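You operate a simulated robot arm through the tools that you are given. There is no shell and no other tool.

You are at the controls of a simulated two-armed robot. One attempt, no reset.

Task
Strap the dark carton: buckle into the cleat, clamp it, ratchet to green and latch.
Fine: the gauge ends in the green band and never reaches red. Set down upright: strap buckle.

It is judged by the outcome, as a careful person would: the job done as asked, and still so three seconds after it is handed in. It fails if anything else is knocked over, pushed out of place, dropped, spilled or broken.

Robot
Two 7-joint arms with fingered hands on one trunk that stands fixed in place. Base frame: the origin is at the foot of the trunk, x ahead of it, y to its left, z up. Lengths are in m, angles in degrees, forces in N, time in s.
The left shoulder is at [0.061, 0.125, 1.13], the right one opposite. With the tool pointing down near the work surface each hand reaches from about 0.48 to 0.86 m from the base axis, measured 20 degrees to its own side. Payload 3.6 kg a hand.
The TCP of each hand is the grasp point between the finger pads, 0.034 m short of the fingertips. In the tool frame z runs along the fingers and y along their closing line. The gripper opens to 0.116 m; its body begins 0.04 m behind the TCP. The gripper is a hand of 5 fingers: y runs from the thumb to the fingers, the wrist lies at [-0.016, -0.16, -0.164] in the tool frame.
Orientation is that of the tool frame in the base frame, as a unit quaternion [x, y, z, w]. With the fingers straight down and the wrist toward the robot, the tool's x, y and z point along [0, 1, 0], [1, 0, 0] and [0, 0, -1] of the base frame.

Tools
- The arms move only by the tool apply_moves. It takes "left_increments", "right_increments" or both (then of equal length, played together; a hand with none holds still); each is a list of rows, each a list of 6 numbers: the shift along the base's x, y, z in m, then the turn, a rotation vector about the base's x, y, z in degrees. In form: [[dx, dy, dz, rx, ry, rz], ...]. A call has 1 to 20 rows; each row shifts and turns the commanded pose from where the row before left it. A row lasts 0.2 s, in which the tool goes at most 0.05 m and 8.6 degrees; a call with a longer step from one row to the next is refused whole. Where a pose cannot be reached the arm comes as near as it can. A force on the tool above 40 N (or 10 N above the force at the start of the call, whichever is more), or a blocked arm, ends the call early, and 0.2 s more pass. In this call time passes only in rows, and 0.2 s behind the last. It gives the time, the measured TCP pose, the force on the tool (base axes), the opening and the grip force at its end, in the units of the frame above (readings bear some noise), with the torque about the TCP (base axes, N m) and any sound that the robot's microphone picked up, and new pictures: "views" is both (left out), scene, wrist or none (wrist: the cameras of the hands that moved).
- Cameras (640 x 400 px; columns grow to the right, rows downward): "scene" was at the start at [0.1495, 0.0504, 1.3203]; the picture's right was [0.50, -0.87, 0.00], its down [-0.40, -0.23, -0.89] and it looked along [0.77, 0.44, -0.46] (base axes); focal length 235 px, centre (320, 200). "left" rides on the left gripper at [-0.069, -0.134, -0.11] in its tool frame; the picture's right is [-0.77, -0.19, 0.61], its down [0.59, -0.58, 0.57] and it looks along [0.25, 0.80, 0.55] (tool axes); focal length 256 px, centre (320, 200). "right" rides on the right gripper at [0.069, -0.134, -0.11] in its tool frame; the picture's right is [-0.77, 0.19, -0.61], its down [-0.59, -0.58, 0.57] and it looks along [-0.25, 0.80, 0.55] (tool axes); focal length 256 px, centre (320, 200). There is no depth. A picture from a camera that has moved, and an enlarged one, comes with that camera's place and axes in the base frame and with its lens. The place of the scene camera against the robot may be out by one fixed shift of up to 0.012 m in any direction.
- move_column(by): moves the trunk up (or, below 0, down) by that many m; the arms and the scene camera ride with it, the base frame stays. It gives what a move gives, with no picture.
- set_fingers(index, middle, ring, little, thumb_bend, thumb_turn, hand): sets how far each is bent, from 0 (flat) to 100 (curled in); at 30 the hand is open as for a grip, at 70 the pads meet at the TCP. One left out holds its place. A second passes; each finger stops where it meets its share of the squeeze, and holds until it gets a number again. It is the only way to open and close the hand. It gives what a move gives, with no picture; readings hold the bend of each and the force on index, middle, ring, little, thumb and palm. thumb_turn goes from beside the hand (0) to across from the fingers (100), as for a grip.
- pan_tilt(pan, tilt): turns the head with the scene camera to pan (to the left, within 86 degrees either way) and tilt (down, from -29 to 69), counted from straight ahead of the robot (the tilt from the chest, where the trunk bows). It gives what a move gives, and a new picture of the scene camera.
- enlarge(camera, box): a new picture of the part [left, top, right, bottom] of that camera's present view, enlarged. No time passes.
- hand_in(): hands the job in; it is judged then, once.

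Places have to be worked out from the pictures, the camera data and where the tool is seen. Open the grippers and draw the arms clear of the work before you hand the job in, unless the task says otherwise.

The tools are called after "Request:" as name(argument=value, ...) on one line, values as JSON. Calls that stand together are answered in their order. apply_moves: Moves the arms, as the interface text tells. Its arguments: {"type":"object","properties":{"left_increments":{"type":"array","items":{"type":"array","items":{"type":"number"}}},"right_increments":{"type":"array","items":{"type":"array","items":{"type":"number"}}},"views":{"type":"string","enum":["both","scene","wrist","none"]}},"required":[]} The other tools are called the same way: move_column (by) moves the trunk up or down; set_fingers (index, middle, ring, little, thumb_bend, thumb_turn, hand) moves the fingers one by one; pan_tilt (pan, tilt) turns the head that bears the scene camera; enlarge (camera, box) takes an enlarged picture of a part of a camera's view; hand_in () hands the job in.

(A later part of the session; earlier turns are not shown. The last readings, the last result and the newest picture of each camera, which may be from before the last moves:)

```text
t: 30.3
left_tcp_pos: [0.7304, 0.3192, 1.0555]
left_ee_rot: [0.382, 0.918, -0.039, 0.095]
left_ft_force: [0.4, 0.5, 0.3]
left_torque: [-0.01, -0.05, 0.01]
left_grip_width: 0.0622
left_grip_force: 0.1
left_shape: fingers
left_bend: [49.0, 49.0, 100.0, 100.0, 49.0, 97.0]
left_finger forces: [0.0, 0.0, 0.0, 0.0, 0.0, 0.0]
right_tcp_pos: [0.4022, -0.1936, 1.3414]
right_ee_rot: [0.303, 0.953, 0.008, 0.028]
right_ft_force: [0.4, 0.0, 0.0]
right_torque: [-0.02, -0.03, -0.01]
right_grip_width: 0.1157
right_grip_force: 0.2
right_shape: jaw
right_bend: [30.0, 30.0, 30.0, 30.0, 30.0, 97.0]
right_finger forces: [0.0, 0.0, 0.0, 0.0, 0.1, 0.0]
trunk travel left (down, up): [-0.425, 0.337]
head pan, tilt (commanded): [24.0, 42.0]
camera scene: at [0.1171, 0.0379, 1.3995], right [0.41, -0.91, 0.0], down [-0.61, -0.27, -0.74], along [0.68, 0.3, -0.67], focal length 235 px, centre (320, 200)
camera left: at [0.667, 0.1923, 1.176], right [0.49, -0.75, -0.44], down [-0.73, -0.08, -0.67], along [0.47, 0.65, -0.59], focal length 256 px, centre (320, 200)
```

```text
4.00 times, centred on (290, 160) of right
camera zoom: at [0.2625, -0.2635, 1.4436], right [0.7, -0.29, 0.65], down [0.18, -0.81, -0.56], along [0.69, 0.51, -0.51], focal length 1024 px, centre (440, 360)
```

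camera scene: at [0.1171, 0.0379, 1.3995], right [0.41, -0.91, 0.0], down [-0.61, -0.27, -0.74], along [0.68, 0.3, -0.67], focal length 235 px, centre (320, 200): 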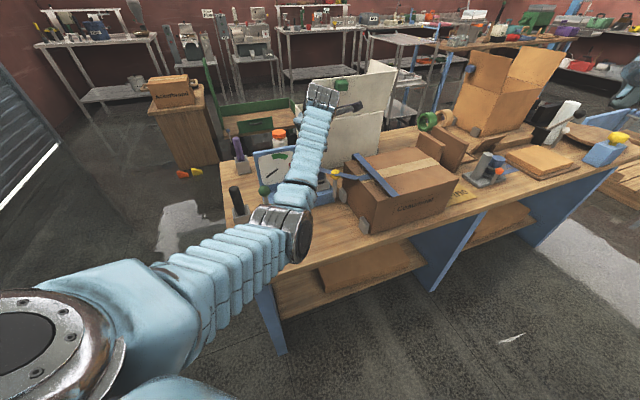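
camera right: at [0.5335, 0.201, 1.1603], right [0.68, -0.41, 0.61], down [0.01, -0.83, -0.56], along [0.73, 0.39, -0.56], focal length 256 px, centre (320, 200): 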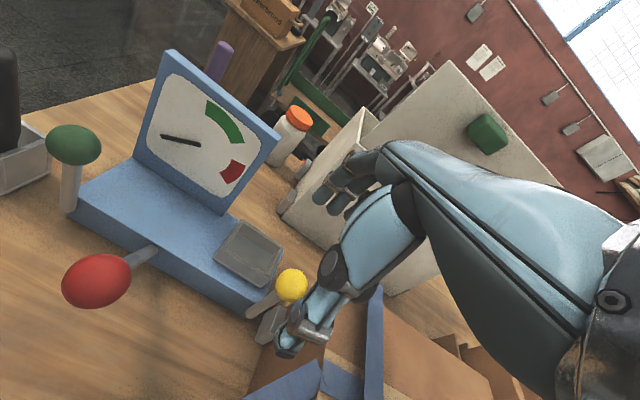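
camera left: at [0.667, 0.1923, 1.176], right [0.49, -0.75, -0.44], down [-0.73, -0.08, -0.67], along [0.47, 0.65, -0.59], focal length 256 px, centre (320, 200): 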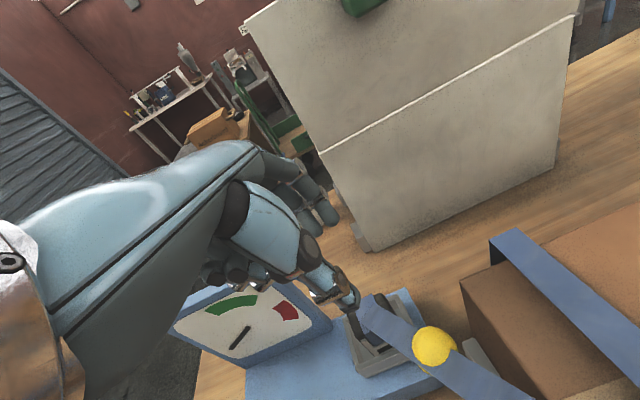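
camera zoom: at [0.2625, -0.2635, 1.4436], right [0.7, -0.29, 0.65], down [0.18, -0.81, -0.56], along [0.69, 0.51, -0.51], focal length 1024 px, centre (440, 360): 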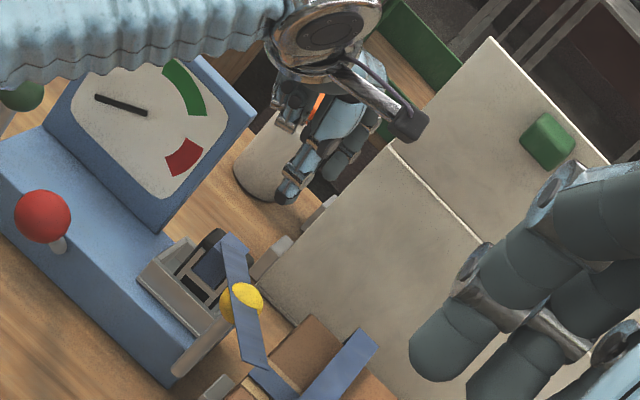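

The buckle sits in the tray. I'll zoom in to check that it is upright and seated.

Request:
enlarge(camera="left", box=[330, 260, 450, 380])

Request:
enlarge(camera="right", box=[265, 155, 315, 205])

Request:
enlarge(camera="scene", box=[290, 140, 370, 220])

```text
3.33 times, centred on (390, 320) of left
camera zoom: at [0.667, 0.1923, 1.176], right [0.49, -0.75, -0.44], down [-0.73, -0.08, -0.67], along [0.47, 0.65, -0.59], focal length 853 px, centre (87, -200)
```

zoom: 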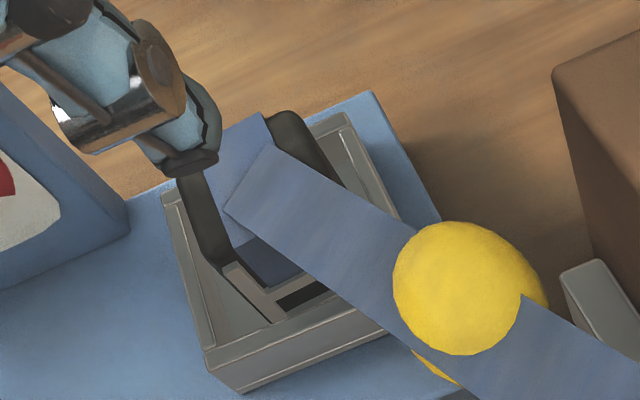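

```text
8.00 times, centred on (290, 180) of right
camera zoom: at [0.2625, -0.2635, 1.4436], right [0.7, -0.29, 0.65], down [0.18, -0.81, -0.56], along [0.69, 0.51, -0.51], focal length 2048 px, centre (560, 360)
```

zoom: 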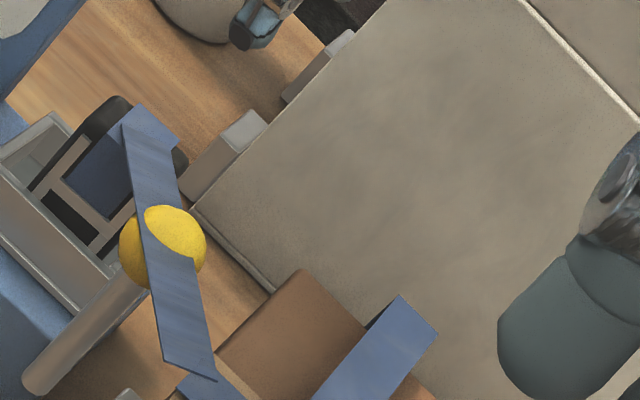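

```text
5.00 times, centred on (330, 180) of scene
camera zoom: at [0.1171, 0.0379, 1.3995], right [0.41, -0.91, 0.0], down [-0.61, -0.27, -0.74], along [0.68, 0.3, -0.67], focal length 1174 px, centre (270, 300)
```

zoom: 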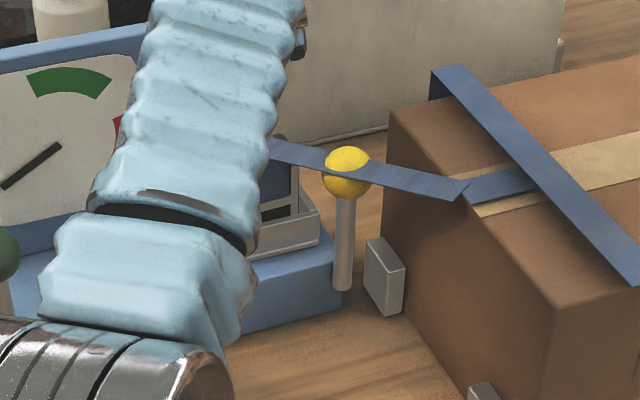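

The buckle is upright and square in the cleat. Next is the yellow clamp lever, whose ball centre I re-measure at (0.7245, 0.2485, 0.929). I'll move above it, curl the middle finger away and use index plus thumb to hold the ball, then feel which way it swings.

Request:
apply_moves(left_increments=[[-0.003, -0.0355, 0, 0, 0, 0], [-0.003, -0.0355, 0, 0, 0, 0]], views="none")

Request:
set_fingers(hand="left", index=42, middle=100, thumb_bend=42)

Request:
enlarge(camera="left", box=[240, 180, 460, 400])

Request:
enlarge(camera="right", box=[240, 110, 340, 210])

```text
t: 30.9
left_tcp_pos: [0.7267, 0.2461, 1.0559]
left_ee_rot: [0.381, 0.919, -0.04, 0.097]
left_ft_force: [0.1, 0.3, -0.4]
left_torque: [0.0, -0.03, 0.0]
left_grip_width: 0.062
left_grip_force: 0.0
left_shape: fingers
left_bend: [49.0, 49.0, 100.0, 100.0, 49.0, 97.0]
left_finger forces: [0.0, 0.0, 0.0, 0.0, 0.0, 0.1]
right_tcp_pos: [0.4027, -0.1943, 1.341]
right_ee_rot: [0.304, 0.952, 0.009, 0.028]
right_ft_force: [-0.3, -0.3, -0.1]
right_torque: [0.01, -0.03, 0.01]
right_grip_width: 0.1161
right_grip_force: 0.0
right_shape: jaw
right_bend: [30.0, 30.0, 30.0, 30.0, 30.0, 97.0]
right_finger forces: [0.1, 0.0, 0.0, 0.1, 0.0, 0.0]
trunk travel left (down, up): [-0.425, 0.337]
head pan, tilt (commanded): [24.0, 42.0]
```

```text
t: 31.9
left_tcp_pos: [0.7246, 0.2482, 1.0557]
left_ee_rot: [0.382, 0.918, -0.04, 0.096]
left_ft_force: [0.2, 0.0, 0.2]
left_torque: [0.03, -0.03, 0.01]
left_grip_width: 0.0822
left_grip_force: 0.2
left_shape: fingers
left_bend: [42.0, 100.0, 100.0, 100.0, 42.0, 97.0]
left_finger forces: [0.0, 0.1, 0.0, 0.0, 0.0, 0.0]
right_tcp_pos: [0.4015, -0.1929, 1.3407]
right_ee_rot: [0.302, 0.953, 0.008, 0.028]
right_ft_force: [0.1, -0.1, 0.5]
right_torque: [0.01, -0.03, -0.02]
right_grip_width: 0.1158
right_grip_force: 0.1
right_shape: jaw
right_bend: [30.0, 30.0, 30.0, 30.0, 30.0, 97.0]
right_finger forces: [0.0, 0.1, 0.1, 0.0, 0.0, 0.0]
trunk travel left (down, up): [-0.425, 0.337]
head pan, tilt (commanded): [24.0, 42.0]
```

```text
1.82 times, centred on (350, 290) of left
camera zoom: at [0.6618, 0.122, 1.1769], right [0.49, -0.75, -0.44], down [-0.73, -0.08, -0.68], along [0.47, 0.65, -0.59], focal length 465 px, centre (266, 36)
```

zoom: 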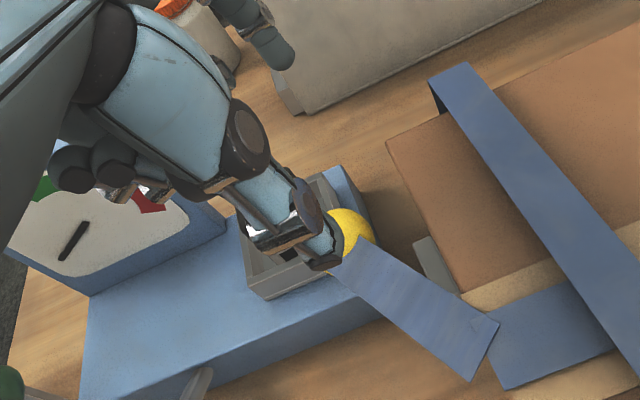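

```text
4.00 times, centred on (290, 160) of right
camera zoom: at [0.2628, -0.2634, 1.4435], right [0.7, -0.29, 0.65], down [0.18, -0.81, -0.56], along [0.69, 0.51, -0.51], focal length 1024 px, centre (440, 360)
```

zoom: 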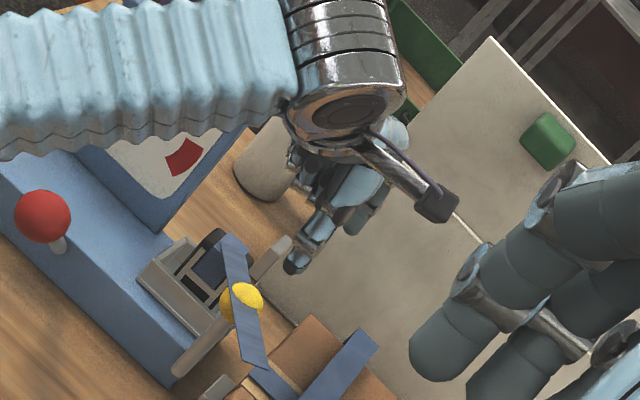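

Alignment over the ball looks right. I descend with index and thumb straddling the yellow ball.

Request:
apply_moves(left_increments=[[0, 0, -0.03, 0, 0, 0], [0, 0, -0.03, 0, 0, 0], [0, 0, -0.03, 0, 0, 0], [0, 0, -0.02, 0, 0, 0], [0, 0, -0.014, 0, 0, 0]], views="wrist")

Request:
enlarge(camera="left", box=[240, 180, 460, 400])

Request:
enlarge(camera="right", box=[250, 130, 330, 210])

```text
t: 33.2
left_tcp_pos: [0.7317, 0.2509, 0.9496]
left_ee_rot: [0.383, 0.917, -0.027, 0.109]
left_ft_force: [-7.3, 4.2, 18.8]
left_torque: [0.05, 0.24, -0.04]
left_grip_width: 0.0826
left_grip_force: 10.2
left_shape: fingers
left_bend: [42.0, 100.0, 100.0, 100.0, 42.0, 97.0]
left_finger forces: [0.0, 20.2, 0.0, 0.0, 0.0, 0.0]
right_tcp_pos: [0.4003, -0.1921, 1.3419]
right_ee_rot: [0.303, 0.953, 0.01, 0.028]
right_ft_force: [0.0, 0.5, 0.6]
right_torque: [0.0, 0.06, 0.04]
right_grip_width: 0.1159
right_grip_force: 0.1
right_shape: jaw
right_bend: [30.0, 30.0, 30.0, 30.0, 30.0, 97.0]
right_finger forces: [0.0, 0.1, 0.0, 0.0, 0.0, 0.1]
trunk travel left (down, up): [-0.425, 0.337]
head pan, tilt (commanded): [24.0, 42.0]
stopped in row 5 (left hand): the force on the tool passed its limit at 42 N (the readings are from after the stop); the commanded pose is now the measured one
camera left: at [0.6633, 0.1235, 1.0668], right [0.5, -0.75, -0.43], down [-0.71, -0.07, -0.7], along [0.49, 0.66, -0.57], focal length 256 px, centre (320, 200)
```

left: 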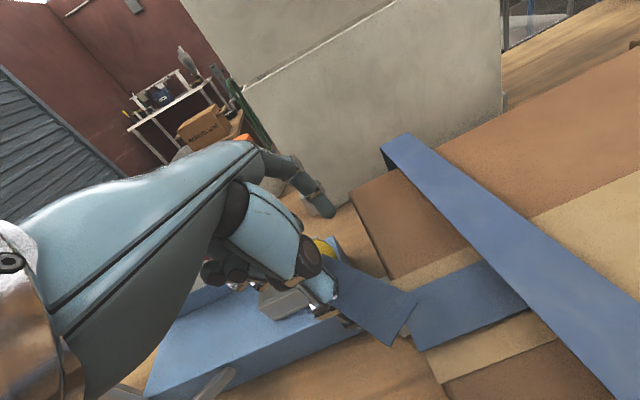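

```text
1.82 times, centred on (350, 290) of left
camera zoom: at [0.6633, 0.1235, 1.0668], right [0.5, -0.75, -0.43], down [-0.71, -0.07, -0.7], along [0.49, 0.66, -0.57], focal length 465 px, centre (266, 36)
```

zoom: 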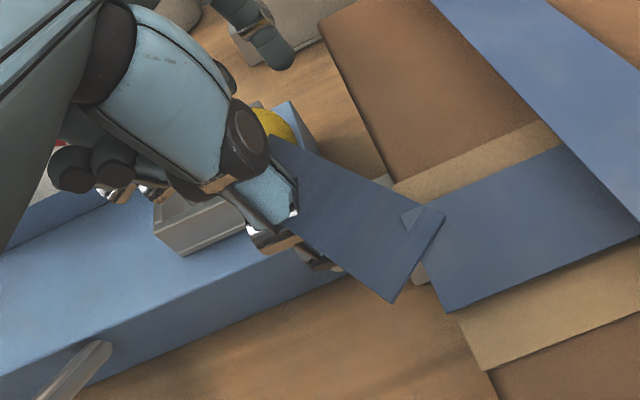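

```text
5.00 times, centred on (290, 170) of right
camera zoom: at [0.2614, -0.2627, 1.444], right [0.7, -0.29, 0.65], down [0.18, -0.81, -0.56], along [0.69, 0.51, -0.51], focal length 1280 px, centre (470, 350)
```

zoom: 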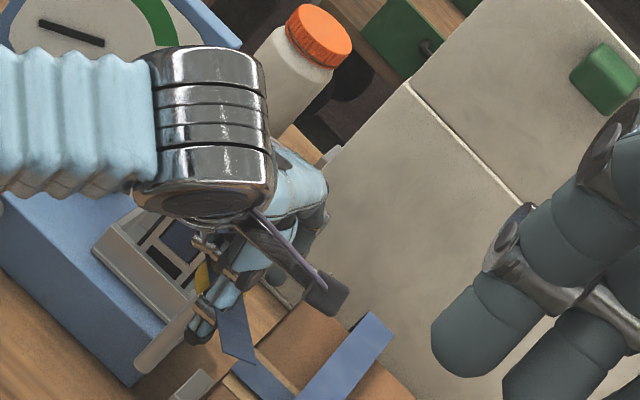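

The curled middle finger bore down on the ball and the motion stopped itself. I back straight up right away and check whether the lever or block moved.

Request:
apply_moves(left_increments=[[0, 0, 0.015, 0, 0, 0], [0, 0, 0.03, 0, 0, 0], [0, 0, 0.03, 0, 0, 0], [0, 0, 0.03, 0, 0, 0]], views="both")

Request:
enlarge(camera="left", box=[240, 180, 460, 400])

Request:
enlarge(camera="right", box=[240, 110, 340, 210])

```text
t: 34.2
left_tcp_pos: [0.7287, 0.2484, 1.0499]
left_ee_rot: [0.383, 0.917, -0.032, 0.106]
left_ft_force: [0.2, 1.0, -0.2]
left_torque: [0.01, 0.0, -0.01]
left_grip_width: 0.0824
left_grip_force: 0.1
left_shape: fingers
left_bend: [42.0, 100.0, 100.0, 100.0, 42.0, 97.0]
left_finger forces: [0.0, 0.0, 0.0, 0.1, 0.0, 0.0]
right_tcp_pos: [0.4018, -0.1942, 1.3413]
right_ee_rot: [0.304, 0.952, 0.01, 0.027]
right_ft_force: [-0.4, 0.2, 0.5]
right_torque: [-0.01, 0.02, -0.02]
right_grip_width: 0.1159
right_grip_force: 0.1
right_shape: jaw
right_bend: [30.0, 30.0, 30.0, 30.0, 30.0, 97.0]
right_finger forces: [0.0, 0.1, 0.0, 0.1, 0.0, 0.0]
trunk travel left (down, up): [-0.425, 0.337]
head pan, tilt (commanded): [24.0, 42.0]
camera scene: at [0.117, 0.0376, 1.3995], right [0.41, -0.91, 0.0], down [-0.61, -0.27, -0.74], along [0.68, 0.3, -0.67], focal length 235 px, centre (320, 200)
camera left: at [0.6624, 0.121, 1.168], right [0.5, -0.75, -0.43], down [-0.72, -0.07, -0.69], along [0.49, 0.66, -0.58], focal length 256 px, centre (320, 200)
```

scene: 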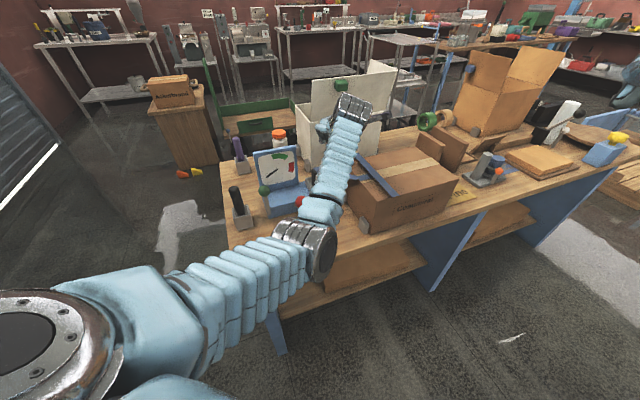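
left: 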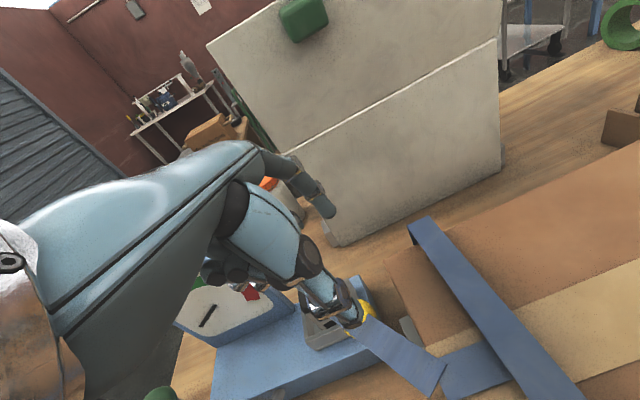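

```text
1.82 times, centred on (350, 290) of left
camera zoom: at [0.6624, 0.121, 1.168], right [0.5, -0.75, -0.43], down [-0.72, -0.07, -0.69], along [0.49, 0.66, -0.58], focal length 465 px, centre (266, 36)
```

zoom: 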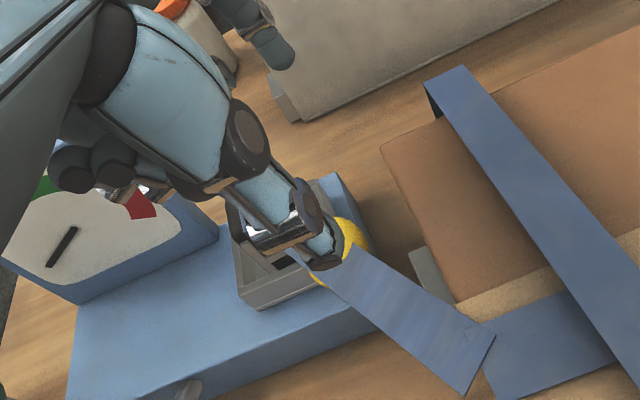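

```text
4.00 times, centred on (290, 160) of right
camera zoom: at [0.262, -0.2641, 1.4436], right [0.7, -0.29, 0.65], down [0.18, -0.81, -0.56], along [0.69, 0.51, -0.51], focal length 1024 px, centre (440, 360)
```

zoom: 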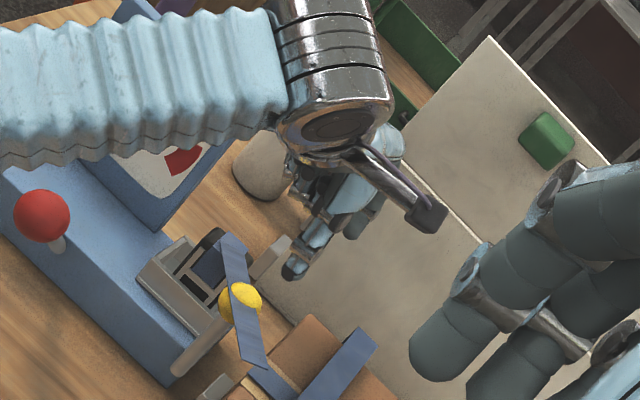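

The lever, strap and block are unchanged. The curled middle finger reaches almost to the TCP plane, so I'll uncurl it alongside the index, so both pass behind the ball. Then I shift 4 mm away from the block and descend again.

Request:
set_fingers(hand="left", index=42, middle=42, thumb_bend=42)

Request:
apply_moves(left_increments=[[0, -0.004, -0.03, 0, 0, 0], [0, 0, -0.03, 0, 0, 0], [0, 0, -0.02, 0, 0, 0], [0, 0, -0.01, 0, 0, 0]], views="wrist")

Request:
enlarge(camera="left", box=[240, 180, 460, 400])

Request:
enlarge(camera="right", box=[250, 130, 330, 210])

```text
t: 35.2
left_tcp_pos: [0.729, 0.2492, 1.049]
left_ee_rot: [0.383, 0.917, -0.031, 0.106]
left_ft_force: [-0.9, 0.1, 0.5]
left_torque: [0.02, -0.01, 0.0]
left_grip_width: 0.0828
left_grip_force: 0.1
left_shape: fingers
left_bend: [42.0, 42.0, 100.0, 100.0, 42.0, 97.0]
left_finger forces: [0.1, 0.0, 0.0, 0.1, 0.0, 0.0]
right_tcp_pos: [0.4023, -0.194, 1.3406]
right_ee_rot: [0.304, 0.952, 0.009, 0.027]
right_ft_force: [-0.3, -0.5, 0.4]
right_torque: [-0.03, 0.02, -0.04]
right_grip_width: 0.1161
right_grip_force: 0.1
right_shape: jaw
right_bend: [30.0, 30.0, 30.0, 30.0, 30.0, 97.0]
right_finger forces: [0.0, 0.0, 0.0, 0.0, 0.0, 0.1]
trunk travel left (down, up): [-0.425, 0.337]
head pan, tilt (commanded): [24.0, 42.0]
```

```text
t: 36.2
left_tcp_pos: [0.7307, 0.2431, 0.9589]
left_ee_rot: [0.383, 0.917, -0.031, 0.106]
left_ft_force: [0.4, 0.2, -0.5]
left_torque: [-0.01, 0.05, 0.02]
left_grip_width: 0.0825
left_grip_force: 0.1
left_shape: fingers
left_bend: [42.0, 42.0, 100.0, 100.0, 42.0, 97.0]
left_finger forces: [0.0, 0.0, 0.0, 0.0, 0.0, 0.0]
right_tcp_pos: [0.4015, -0.1941, 1.3416]
right_ee_rot: [0.304, 0.952, 0.008, 0.027]
right_ft_force: [0.4, 0.0, 0.5]
right_torque: [-0.02, 0.01, -0.02]
right_grip_width: 0.116
right_grip_force: 0.1
right_shape: jaw
right_bend: [30.0, 30.0, 30.0, 30.0, 30.0, 97.0]
right_finger forces: [0.0, 0.0, 0.1, 0.0, 0.0, 0.1]
trunk travel left (down, up): [-0.425, 0.337]
head pan, tilt (commanded): [24.0, 42.0]
camera left: at [0.6639, 0.117, 1.0771], right [0.5, -0.75, -0.43], down [-0.72, -0.07, -0.69], along [0.49, 0.66, -0.57], focal length 256 px, centre (320, 200)
```

left: 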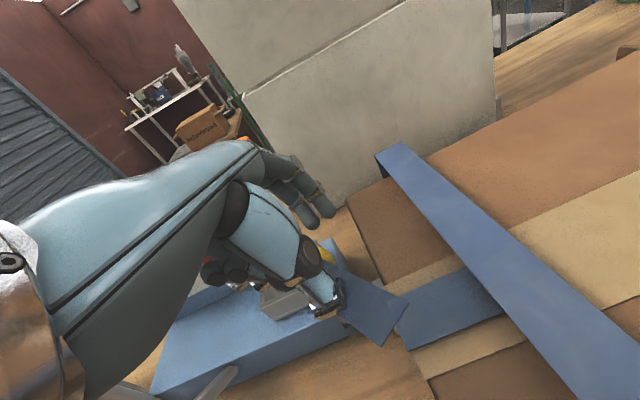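

```text
1.82 times, centred on (350, 290) of left
camera zoom: at [0.6639, 0.117, 1.0771], right [0.5, -0.75, -0.43], down [-0.72, -0.07, -0.69], along [0.49, 0.66, -0.57], focal length 465 px, centre (266, 36)
```

zoom: 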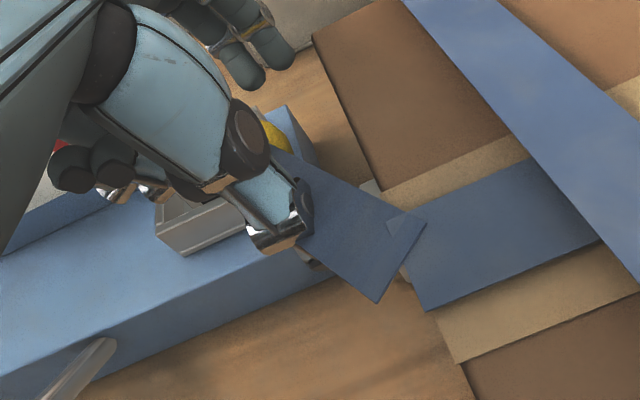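

```text
5.00 times, centred on (290, 170) of right
camera zoom: at [0.2626, -0.2636, 1.4436], right [0.7, -0.29, 0.65], down [0.18, -0.81, -0.56], along [0.69, 0.51, -0.51], focal length 1280 px, centre (470, 350)
```

zoom: 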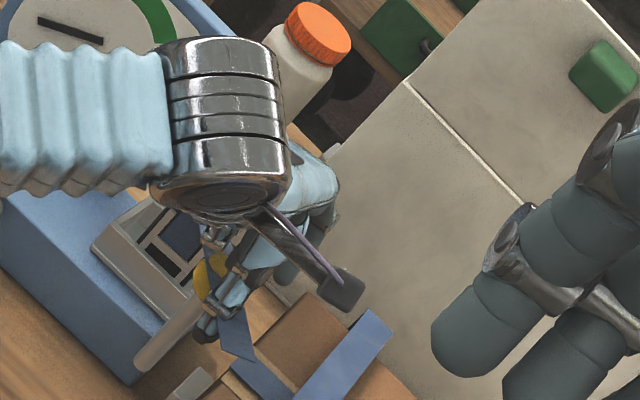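

No contact at z=0.959, with the ball between thumb and fingers. I lower another 2 cm.

Request:
apply_moves(left_increments=[[0, 0, -0.007, 0, 0, 0], [0, 0, -0.007, 0, 0, 0], [0, 0, -0.006, 0, 0, 0]], views="none")

Request:
enlarge(camera="left", box=[260, 150, 420, 330])

Request:
enlarge(camera="right", box=[260, 140, 320, 200])

```text
t: 37.0
left_tcp_pos: [0.732, 0.2466, 0.9404]
left_ee_rot: [0.383, 0.917, -0.031, 0.106]
left_ft_force: [-0.1, 0.5, 0.0]
left_torque: [0.0, 0.01, 0.0]
left_grip_width: 0.0822
left_grip_force: 0.0
left_shape: fingers
left_bend: [42.0, 42.0, 100.0, 100.0, 42.0, 97.0]
left_finger forces: [0.0, 0.1, 0.0, 0.1, 0.0, 0.1]
right_tcp_pos: [0.4015, -0.1929, 1.341]
right_ee_rot: [0.304, 0.952, 0.008, 0.027]
right_ft_force: [-0.5, -0.5, 0.2]
right_torque: [0.01, 0.01, 0.0]
right_grip_width: 0.1158
right_grip_force: 0.1
right_shape: jaw
right_bend: [30.0, 30.0, 30.0, 30.0, 30.0, 97.0]
right_finger forces: [0.0, 0.1, 0.0, 0.0, 0.0, 0.0]
trunk travel left (down, up): [-0.425, 0.337]
head pan, tilt (commanded): [24.0, 42.0]
```

```text
2.22 times, centred on (340, 240) of left
camera zoom: at [0.6638, 0.1184, 1.0582], right [0.5, -0.75, -0.43], down [-0.72, -0.07, -0.69], along [0.49, 0.66, -0.58], focal length 569 px, centre (276, 111)
```

zoom: 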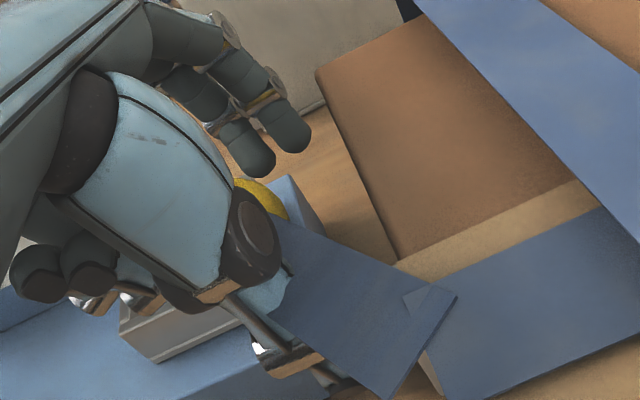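

```text
6.67 times, centred on (290, 170) of right
camera zoom: at [0.2623, -0.2635, 1.4436], right [0.7, -0.29, 0.65], down [0.18, -0.81, -0.56], along [0.69, 0.51, -0.51], focal length 1707 px, centre (520, 400)
```

zoom: 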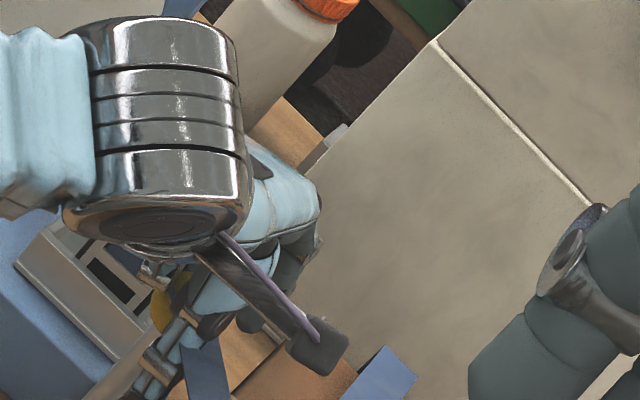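

The ball is caged between the digits. I close them to hold it so I can feel which way the lever gives.

Request:
set_fingers(hand="left", index=62, middle=62, thumb_bend=62)

Request:
enlarge(camera="left", box=[260, 150, 420, 330])

Request:
enlarge(camera="right", box=[260, 140, 320, 200])

```text
t: 38.0
left_tcp_pos: [0.7303, 0.2452, 0.9413]
left_ee_rot: [0.383, 0.917, -0.03, 0.106]
left_ft_force: [-2.7, -0.8, -0.1]
left_torque: [0.06, 0.04, -0.05]
left_grip_width: 0.0264
left_grip_force: 1.9
left_shape: fingers
left_bend: [62.0, 62.0, 100.0, 100.0, 61.0, 97.0]
left_finger forces: [0.1, 0.0, 2.0, 0.0, 2.1, 0.0]
right_tcp_pos: [0.4026, -0.1931, 1.3414]
right_ee_rot: [0.304, 0.952, 0.009, 0.028]
right_ft_force: [-0.7, 0.4, 0.5]
right_torque: [0.0, 0.01, -0.03]
right_grip_width: 0.1158
right_grip_force: 0.2
right_shape: jaw
right_bend: [30.0, 30.0, 30.0, 30.0, 30.0, 97.0]
right_finger forces: [0.1, 0.0, 0.0, 0.0, 0.0, 0.0]
trunk travel left (down, up): [-0.425, 0.337]
head pan, tilt (commanded): [24.0, 42.0]
```

```text
2.22 times, centred on (340, 240) of left
camera zoom: at [0.6636, 0.118, 1.0581], right [0.5, -0.75, -0.43], down [-0.72, -0.07, -0.69], along [0.49, 0.66, -0.58], focal length 569 px, centre (276, 111)
```

zoom: 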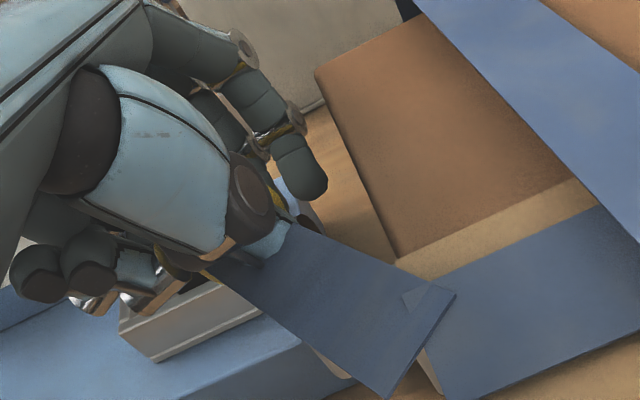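

```text
6.67 times, centred on (290, 170) of right
camera zoom: at [0.2621, -0.2638, 1.4436], right [0.7, -0.29, 0.65], down [0.18, -0.81, -0.56], along [0.69, 0.51, -0.51], focal length 1707 px, centre (520, 400)
```

zoom: 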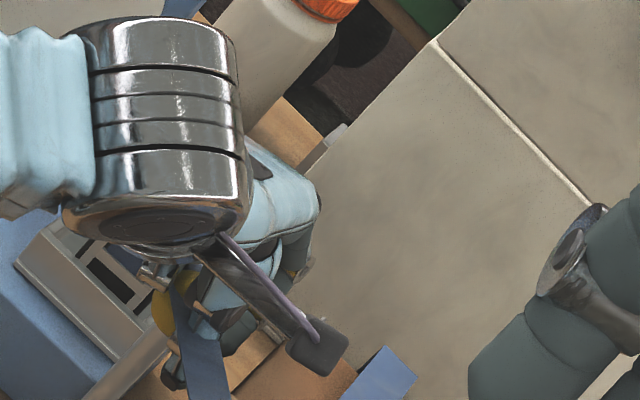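

Index and middle met nothing while thumb and ring read 2 N, so the ball isn't where I assumed in the grip. I'll bring the right-hand camera closer for a clearer side view before pushing anything.

Request:
set_fingers(hand="left", index=42, middle=42, thumb_bend=42)

Request:
apply_moves(right_increments=[[0.02, 0.02, -0.025, 0, 0, 0], [0.02, 0.02, -0.025, 0, 0, 0], [0.02, 0.02, -0.025, 0, 0, 0], [0.02, 0.02, -0.025, 0, 0, 0], [0.02, 0.02, -0.025, 0, 0, 0]], views="wrist")

```text
t: 39.0
left_tcp_pos: [0.732, 0.2451, 0.9409]
left_ee_rot: [0.383, 0.917, -0.031, 0.107]
left_ft_force: [0.1, 0.1, 0.5]
left_torque: [-0.04, 0.01, -0.01]
left_grip_width: 0.0824
left_grip_force: 0.0
left_shape: fingers
left_bend: [42.0, 42.0, 100.0, 100.0, 42.0, 97.0]
left_finger forces: [0.0, 0.1, 0.0, 0.1, 0.1, 0.1]
right_tcp_pos: [0.4022, -0.1935, 1.3412]
right_ee_rot: [0.304, 0.952, 0.009, 0.028]
right_ft_force: [0.4, 0.3, -0.3]
right_torque: [0.0, 0.0, -0.01]
right_grip_width: 0.116
right_grip_force: 0.0
right_shape: jaw
right_bend: [30.0, 30.0, 30.0, 30.0, 30.0, 97.0]
right_finger forces: [0.0, 0.0, 0.1, 0.1, 0.0, 0.1]
trunk travel left (down, up): [-0.425, 0.337]
head pan, tilt (commanded): [24.0, 42.0]
```

```text
t: 40.2
left_tcp_pos: [0.7294, 0.2451, 0.9393]
left_ee_rot: [0.384, 0.917, -0.031, 0.106]
left_ft_force: [-0.6, -0.7, 0.6]
left_torque: [-0.01, 0.05, -0.02]
left_grip_width: 0.0824
left_grip_force: 0.4
left_shape: fingers
left_bend: [42.0, 42.0, 100.0, 100.0, 42.0, 97.0]
left_finger forces: [0.0, 0.1, 1.4, 0.1, 0.0, 0.0]
right_tcp_pos: [0.4225, -0.1563, 1.2651]
right_ee_rot: [0.31, 0.951, 0.007, 0.018]
right_ft_force: [-0.1, 0.2, 0.1]
right_torque: [-0.02, 0.0, 0.01]
right_grip_width: 0.1157
right_grip_force: 0.0
right_shape: jaw
right_bend: [30.0, 30.0, 30.0, 30.0, 30.0, 97.0]
right_finger forces: [0.0, 0.0, 0.0, 0.0, 0.1, 0.0]
right hand out of reach, approached as far as the arm can: row 1, 2, 3, 4, 5
trunk travel left (down, up): [-0.425, 0.337]
head pan, tilt (commanded): [24.0, 42.0]
camera right: at [0.2822, -0.2252, 1.3696], right [0.71, -0.3, 0.64], down [0.16, -0.81, -0.56], along [0.69, 0.5, -0.53], focal length 256 px, centre (320, 200)
```

right: 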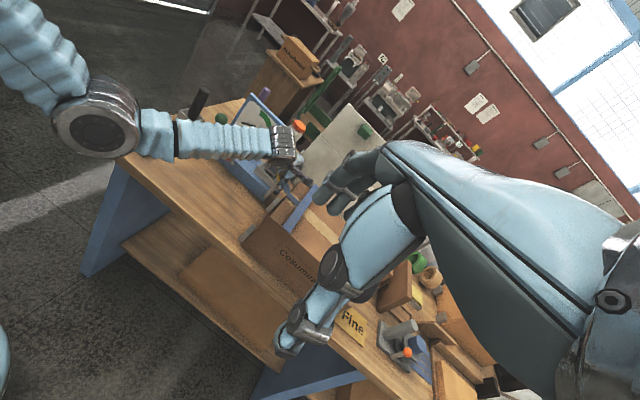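

Request:
enlarge(camera="right", box=[260, 140, 320, 220])

Request:
enlarge(camera="left", box=[260, 150, 420, 330])

```text
5.00 times, centred on (290, 180) of right
camera zoom: at [0.2822, -0.2252, 1.3696], right [0.71, -0.3, 0.64], down [0.16, -0.81, -0.56], along [0.69, 0.5, -0.53], focal length 1280 px, centre (470, 300)
```

zoom: 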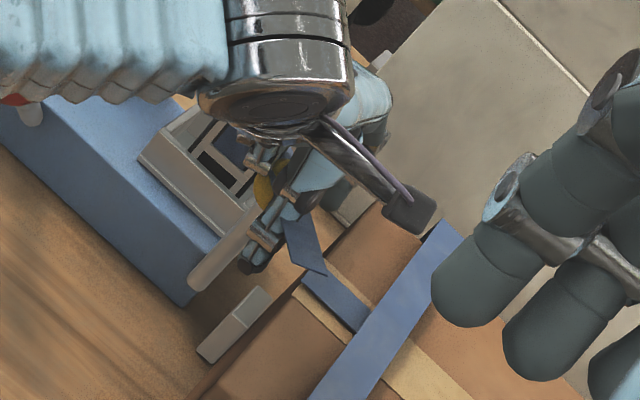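

```text
2.22 times, centred on (340, 240) of left
camera zoom: at [0.6638, 0.1183, 1.0582], right [0.5, -0.75, -0.43], down [-0.72, -0.07, -0.69], along [0.49, 0.66, -0.58], focal length 569 px, centre (276, 111)
```

zoom: 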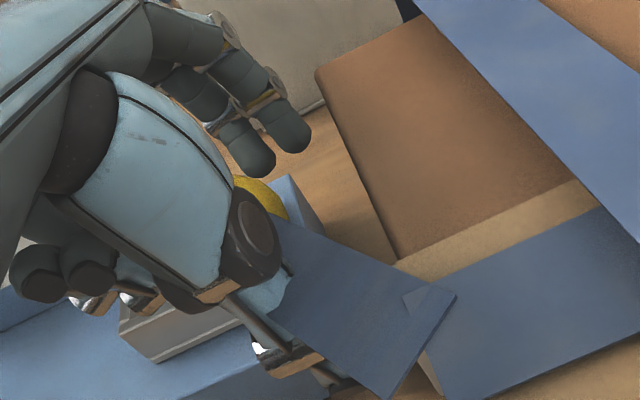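

The ball is caged but offset in the grip. Rather than squeezing, I'll test the swing by pulling the hand toward the robot, with index and middle behind the ball. The steps are small and the force cut-off is active.

Request:
apply_moves(left_increments=[[-0.004, -0.004, 0, 0, 0, 0], [-0.004, -0.004, 0, 0, 0, 0], [-0.004, -0.004, 0, 0, 0, 0], [-0.003, -0.003, 0, 0, 0, 0], [-0.003, -0.003, 0, 0, 0, 0], [-0.003, -0.003, 0, 0, 0, 0]], views="wrist")

Request:
enlarge(camera="right", box=[260, 140, 320, 220])

Request:
enlarge(camera="left", box=[260, 150, 420, 330])

```text
t: 41.6
left_tcp_pos: [0.711, 0.2213, 0.9386]
left_ee_rot: [0.383, 0.917, -0.03, 0.106]
left_ft_force: [-0.1, -0.3, -0.1]
left_torque: [0.02, 0.0, -0.01]
left_grip_width: 0.0825
left_grip_force: 0.1
left_shape: fingers
left_bend: [42.0, 42.0, 100.0, 100.0, 42.0, 97.0]
left_finger forces: [0.1, 0.0, 0.1, 0.0, 0.1, 0.0]
right_tcp_pos: [0.422, -0.1574, 1.2659]
right_ee_rot: [0.31, 0.951, 0.006, 0.017]
right_ft_force: [0.0, -1.3, 0.2]
right_torque: [0.02, -0.01, 0.02]
right_grip_width: 0.116
right_grip_force: 0.1
right_shape: jaw
right_bend: [30.0, 30.0, 30.0, 30.0, 30.0, 97.0]
right_finger forces: [0.1, 0.0, 0.1, 0.0, 0.1, 0.1]
trunk travel left (down, up): [-0.425, 0.337]
head pan, tilt (commanded): [24.0, 42.0]
camera left: at [0.6432, 0.0959, 1.0575], right [0.5, -0.75, -0.43], down [-0.72, -0.07, -0.69], along [0.49, 0.66, -0.57], focal length 256 px, centre (320, 200)
```

left: 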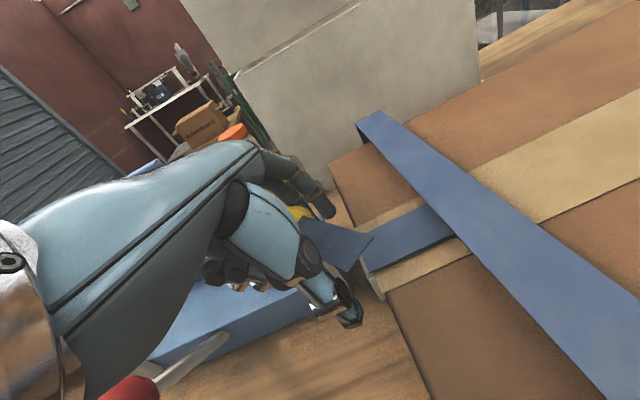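

```text
5.00 times, centred on (290, 180) of right
camera zoom: at [0.2822, -0.2257, 1.3697], right [0.71, -0.3, 0.64], down [0.16, -0.81, -0.56], along [0.69, 0.5, -0.53], focal length 1280 px, centre (470, 300)
```

zoom: 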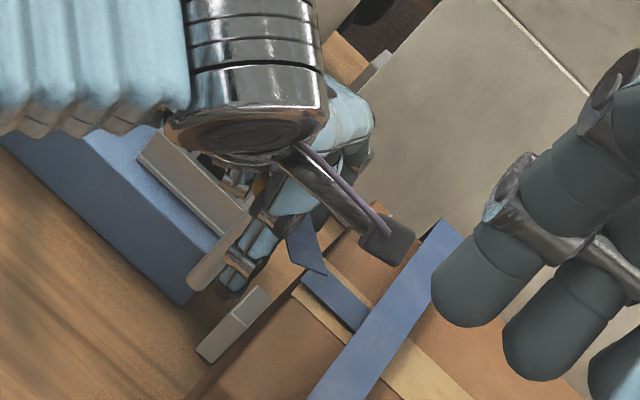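

```text
2.22 times, centred on (340, 240) of left
camera zoom: at [0.6432, 0.0959, 1.0575], right [0.5, -0.75, -0.43], down [-0.72, -0.07, -0.69], along [0.49, 0.66, -0.57], focal length 569 px, centre (276, 111)
```

zoom: 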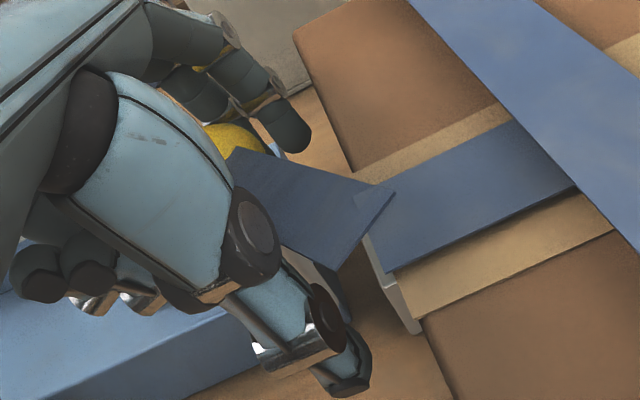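

The ball is now right against the front of the middle finger with no force yet. I keep pulling in 3 mm steps.

Request:
apply_moves(left_increments=[[-0.0025, -0.0025, 0, 0, 0, 0], [-0.0025, -0.0025, 0, 0, 0, 0], [-0.0025, -0.0025, 0, 0, 0, 0], [-0.0025, -0.0025, 0, 0, 0, 0]], views="wrist")

Request:
enlarge(camera="left", box=[260, 150, 420, 330])

Request:
enlarge(camera="right", box=[260, 140, 320, 220])

```text
t: 42.6
left_tcp_pos: [0.6994, 0.2132, 0.9381]
left_ee_rot: [0.383, 0.917, -0.03, 0.106]
left_ft_force: [1.0, 0.8, 0.3]
left_torque: [0.0, 0.01, -0.02]
left_grip_width: 0.0823
left_grip_force: 0.3
left_shape: fingers
left_bend: [42.0, 41.0, 100.0, 100.0, 42.0, 97.0]
left_finger forces: [0.0, 0.9, 0.0, 0.1, 0.0, 0.2]
right_tcp_pos: [0.4218, -0.1566, 1.2649]
right_ee_rot: [0.309, 0.951, 0.007, 0.018]
right_ft_force: [-1.2, 0.8, 0.3]
right_torque: [0.03, -0.02, -0.03]
right_grip_width: 0.1159
right_grip_force: 0.0
right_shape: jaw
right_bend: [30.0, 30.0, 30.0, 30.0, 30.0, 97.0]
right_finger forces: [0.1, 0.0, 0.0, 0.0, 0.0, 0.0]
trunk travel left (down, up): [-0.425, 0.337]
head pan, tilt (commanded): [24.0, 42.0]
camera left: at [0.6327, 0.0859, 1.0571], right [0.5, -0.75, -0.43], down [-0.72, -0.07, -0.69], along [0.49, 0.66, -0.57], focal length 256 px, centre (320, 200)
```

left: 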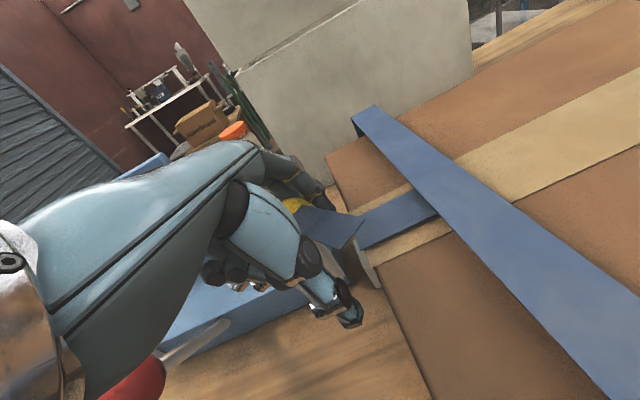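

```text
2.22 times, centred on (340, 240) of left
camera zoom: at [0.6327, 0.0859, 1.0571], right [0.5, -0.75, -0.43], down [-0.72, -0.07, -0.69], along [0.49, 0.66, -0.57], focal length 569 px, centre (276, 111)
```

zoom: 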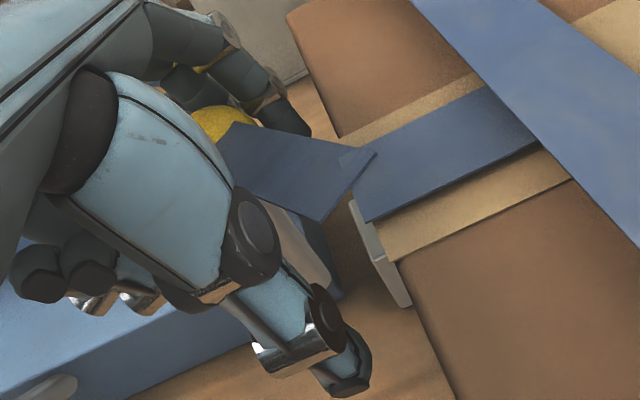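

```text
5.00 times, centred on (290, 180) of right
camera zoom: at [0.2825, -0.2255, 1.3697], right [0.71, -0.3, 0.64], down [0.16, -0.81, -0.56], along [0.69, 0.5, -0.53], focal length 1280 px, centre (470, 300)
```

zoom: 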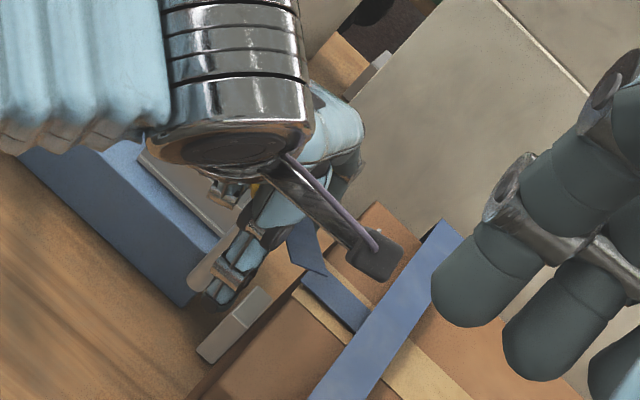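

The middle finger now touches the ball at about 1 N. I continue pulling gently to see whether the lever follows or resists.

Request:
apply_moves(left_increments=[[-0.002, -0.002, 0, 0, 0, 0], [-0.002, -0.002, 0, 0, 0, 0], [-0.002, -0.002, 0, 0, 0, 0], [-0.002, -0.002, 0, 0, 0, 0]], views="none")

Request:
enlarge(camera="left", box=[260, 150, 420, 330])

Request:
enlarge(camera="right", box=[260, 140, 320, 220])

```text
t: 43.6
left_tcp_pos: [0.692, 0.2048, 0.9385]
left_ee_rot: [0.383, 0.917, -0.031, 0.106]
left_ft_force: [0.3, 1.3, 0.0]
left_torque: [0.0, -0.02, 0.02]
left_grip_width: 0.0827
left_grip_force: 0.9
left_shape: fingers
left_bend: [42.0, 41.0, 100.0, 100.0, 42.0, 97.0]
left_finger forces: [0.0, 1.0, 0.0, 0.0, 0.1, 0.1]
right_tcp_pos: [0.4195, -0.1567, 1.2659]
right_ee_rot: [0.309, 0.951, 0.006, 0.018]
right_ft_force: [0.0, -0.3, -0.4]
right_torque: [0.0, 0.02, -0.02]
right_grip_width: 0.1159
right_grip_force: 0.2
right_shape: jaw
right_bend: [30.0, 30.0, 30.0, 30.0, 30.0, 97.0]
right_finger forces: [0.0, 0.0, 0.0, 0.0, 0.0, 0.0]
trunk travel left (down, up): [-0.425, 0.337]
head pan, tilt (commanded): [24.0, 42.0]
```

```text
2.22 times, centred on (340, 240) of left
camera zoom: at [0.6245, 0.0774, 1.0575], right [0.5, -0.75, -0.43], down [-0.72, -0.07, -0.69], along [0.49, 0.66, -0.58], focal length 569 px, centre (276, 111)
```

zoom: 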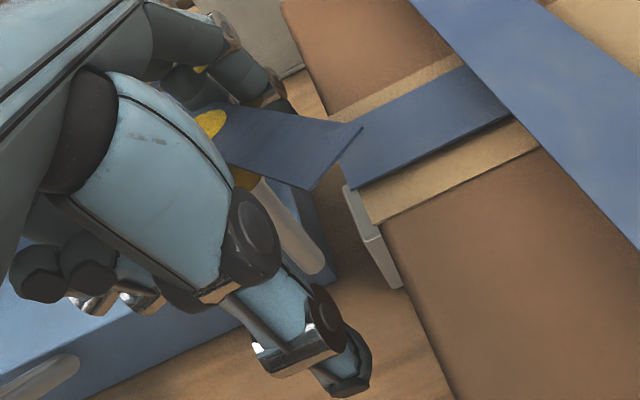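

```text
5.00 times, centred on (290, 180) of right
camera zoom: at [0.2825, -0.2255, 1.3697], right [0.71, -0.3, 0.64], down [0.16, -0.81, -0.56], along [0.69, 0.5, -0.53], focal length 1280 px, centre (470, 300)
```

zoom: 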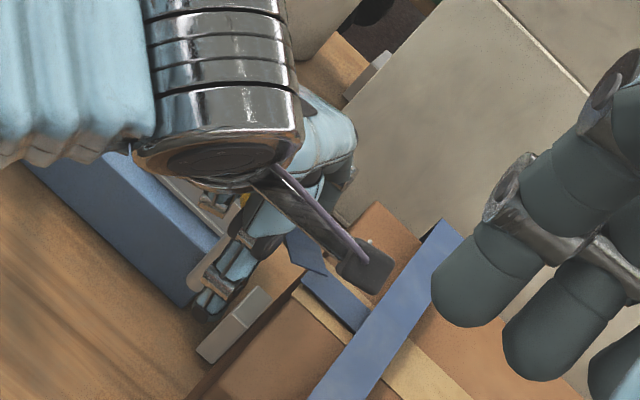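

The lever follows the hand with only about 1 N, so it swings forward toward the robot about a hinge along the body. I follow its arc to about 30°, lowering slightly as I pull.

Request:
apply_moves(left_increments=[[-0.0058, -0.0058, -0.001, 0, 0, 0], [-0.0058, -0.0058, -0.002, 0, 0, 0], [-0.0058, -0.0058, -0.003, 0, 0, 0], [-0.0058, -0.0058, -0.004, 0, 0, 0], [-0.0058, -0.0058, -0.004, 0, 0, 0]], views="wrist")

Request:
enlarge(camera="left", box=[220, 130, 440, 350])

Request:
enlarge(camera="right", box=[250, 140, 320, 220])

```text
t: 44.8
left_tcp_pos: [0.664, 0.1747, 0.926]
left_ee_rot: [0.383, 0.917, -0.031, 0.106]
left_ft_force: [0.7, 0.3, -1.3]
left_torque: [-0.03, 0.04, 0.04]
left_grip_width: 0.0825
left_grip_force: 0.4
left_shape: fingers
left_bend: [42.0, 41.0, 100.0, 100.0, 42.0, 97.0]
left_finger forces: [0.1, 1.4, 0.0, 0.0, 0.1, 0.0]
right_tcp_pos: [0.4208, -0.1562, 1.2647]
right_ee_rot: [0.309, 0.951, 0.007, 0.018]
right_ft_force: [1.0, -0.5, -0.6]
right_torque: [0.05, 0.0, 0.04]
right_grip_width: 0.1158
right_grip_force: 0.0
right_shape: jaw
right_bend: [30.0, 30.0, 30.0, 30.0, 30.0, 97.0]
right_finger forces: [0.1, 0.0, 0.0, 0.0, 0.0, 0.1]
trunk travel left (down, up): [-0.425, 0.337]
head pan, tilt (commanded): [24.0, 42.0]
camera left: at [0.5962, 0.0489, 1.0441], right [0.5, -0.75, -0.43], down [-0.72, -0.07, -0.69], along [0.49, 0.66, -0.58], focal length 256 px, centre (320, 200)
```

left: 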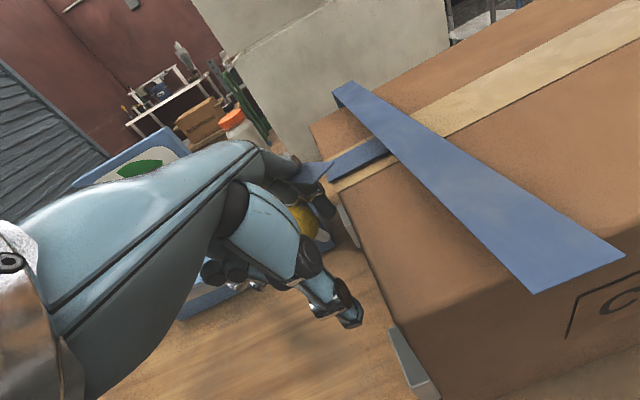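

```text
1.82 times, centred on (330, 240) of left
camera zoom: at [0.5962, 0.0489, 1.0441], right [0.5, -0.75, -0.43], down [-0.72, -0.07, -0.69], along [0.49, 0.66, -0.58], focal length 465 px, centre (302, 127)
```

zoom: 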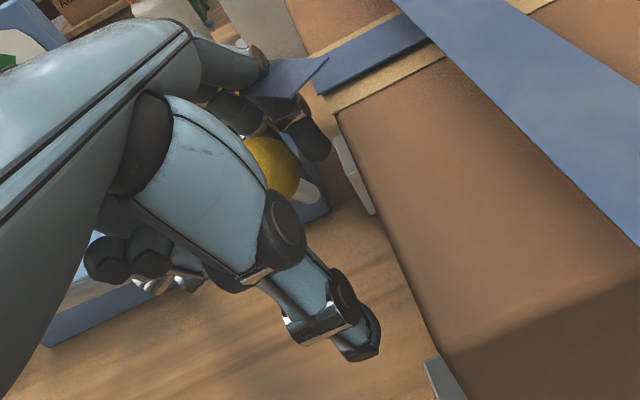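

```text
5.00 times, centred on (285, 180) of right
camera zoom: at [0.2825, -0.2255, 1.3696], right [0.71, -0.3, 0.64], down [0.16, -0.81, -0.56], along [0.69, 0.5, -0.53], focal length 1280 px, centre (495, 300)
```

zoom: 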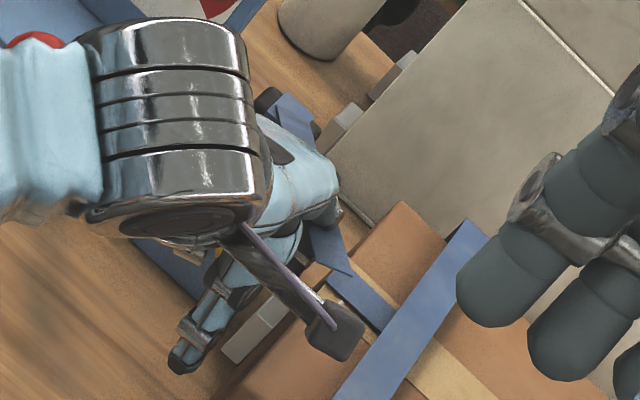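

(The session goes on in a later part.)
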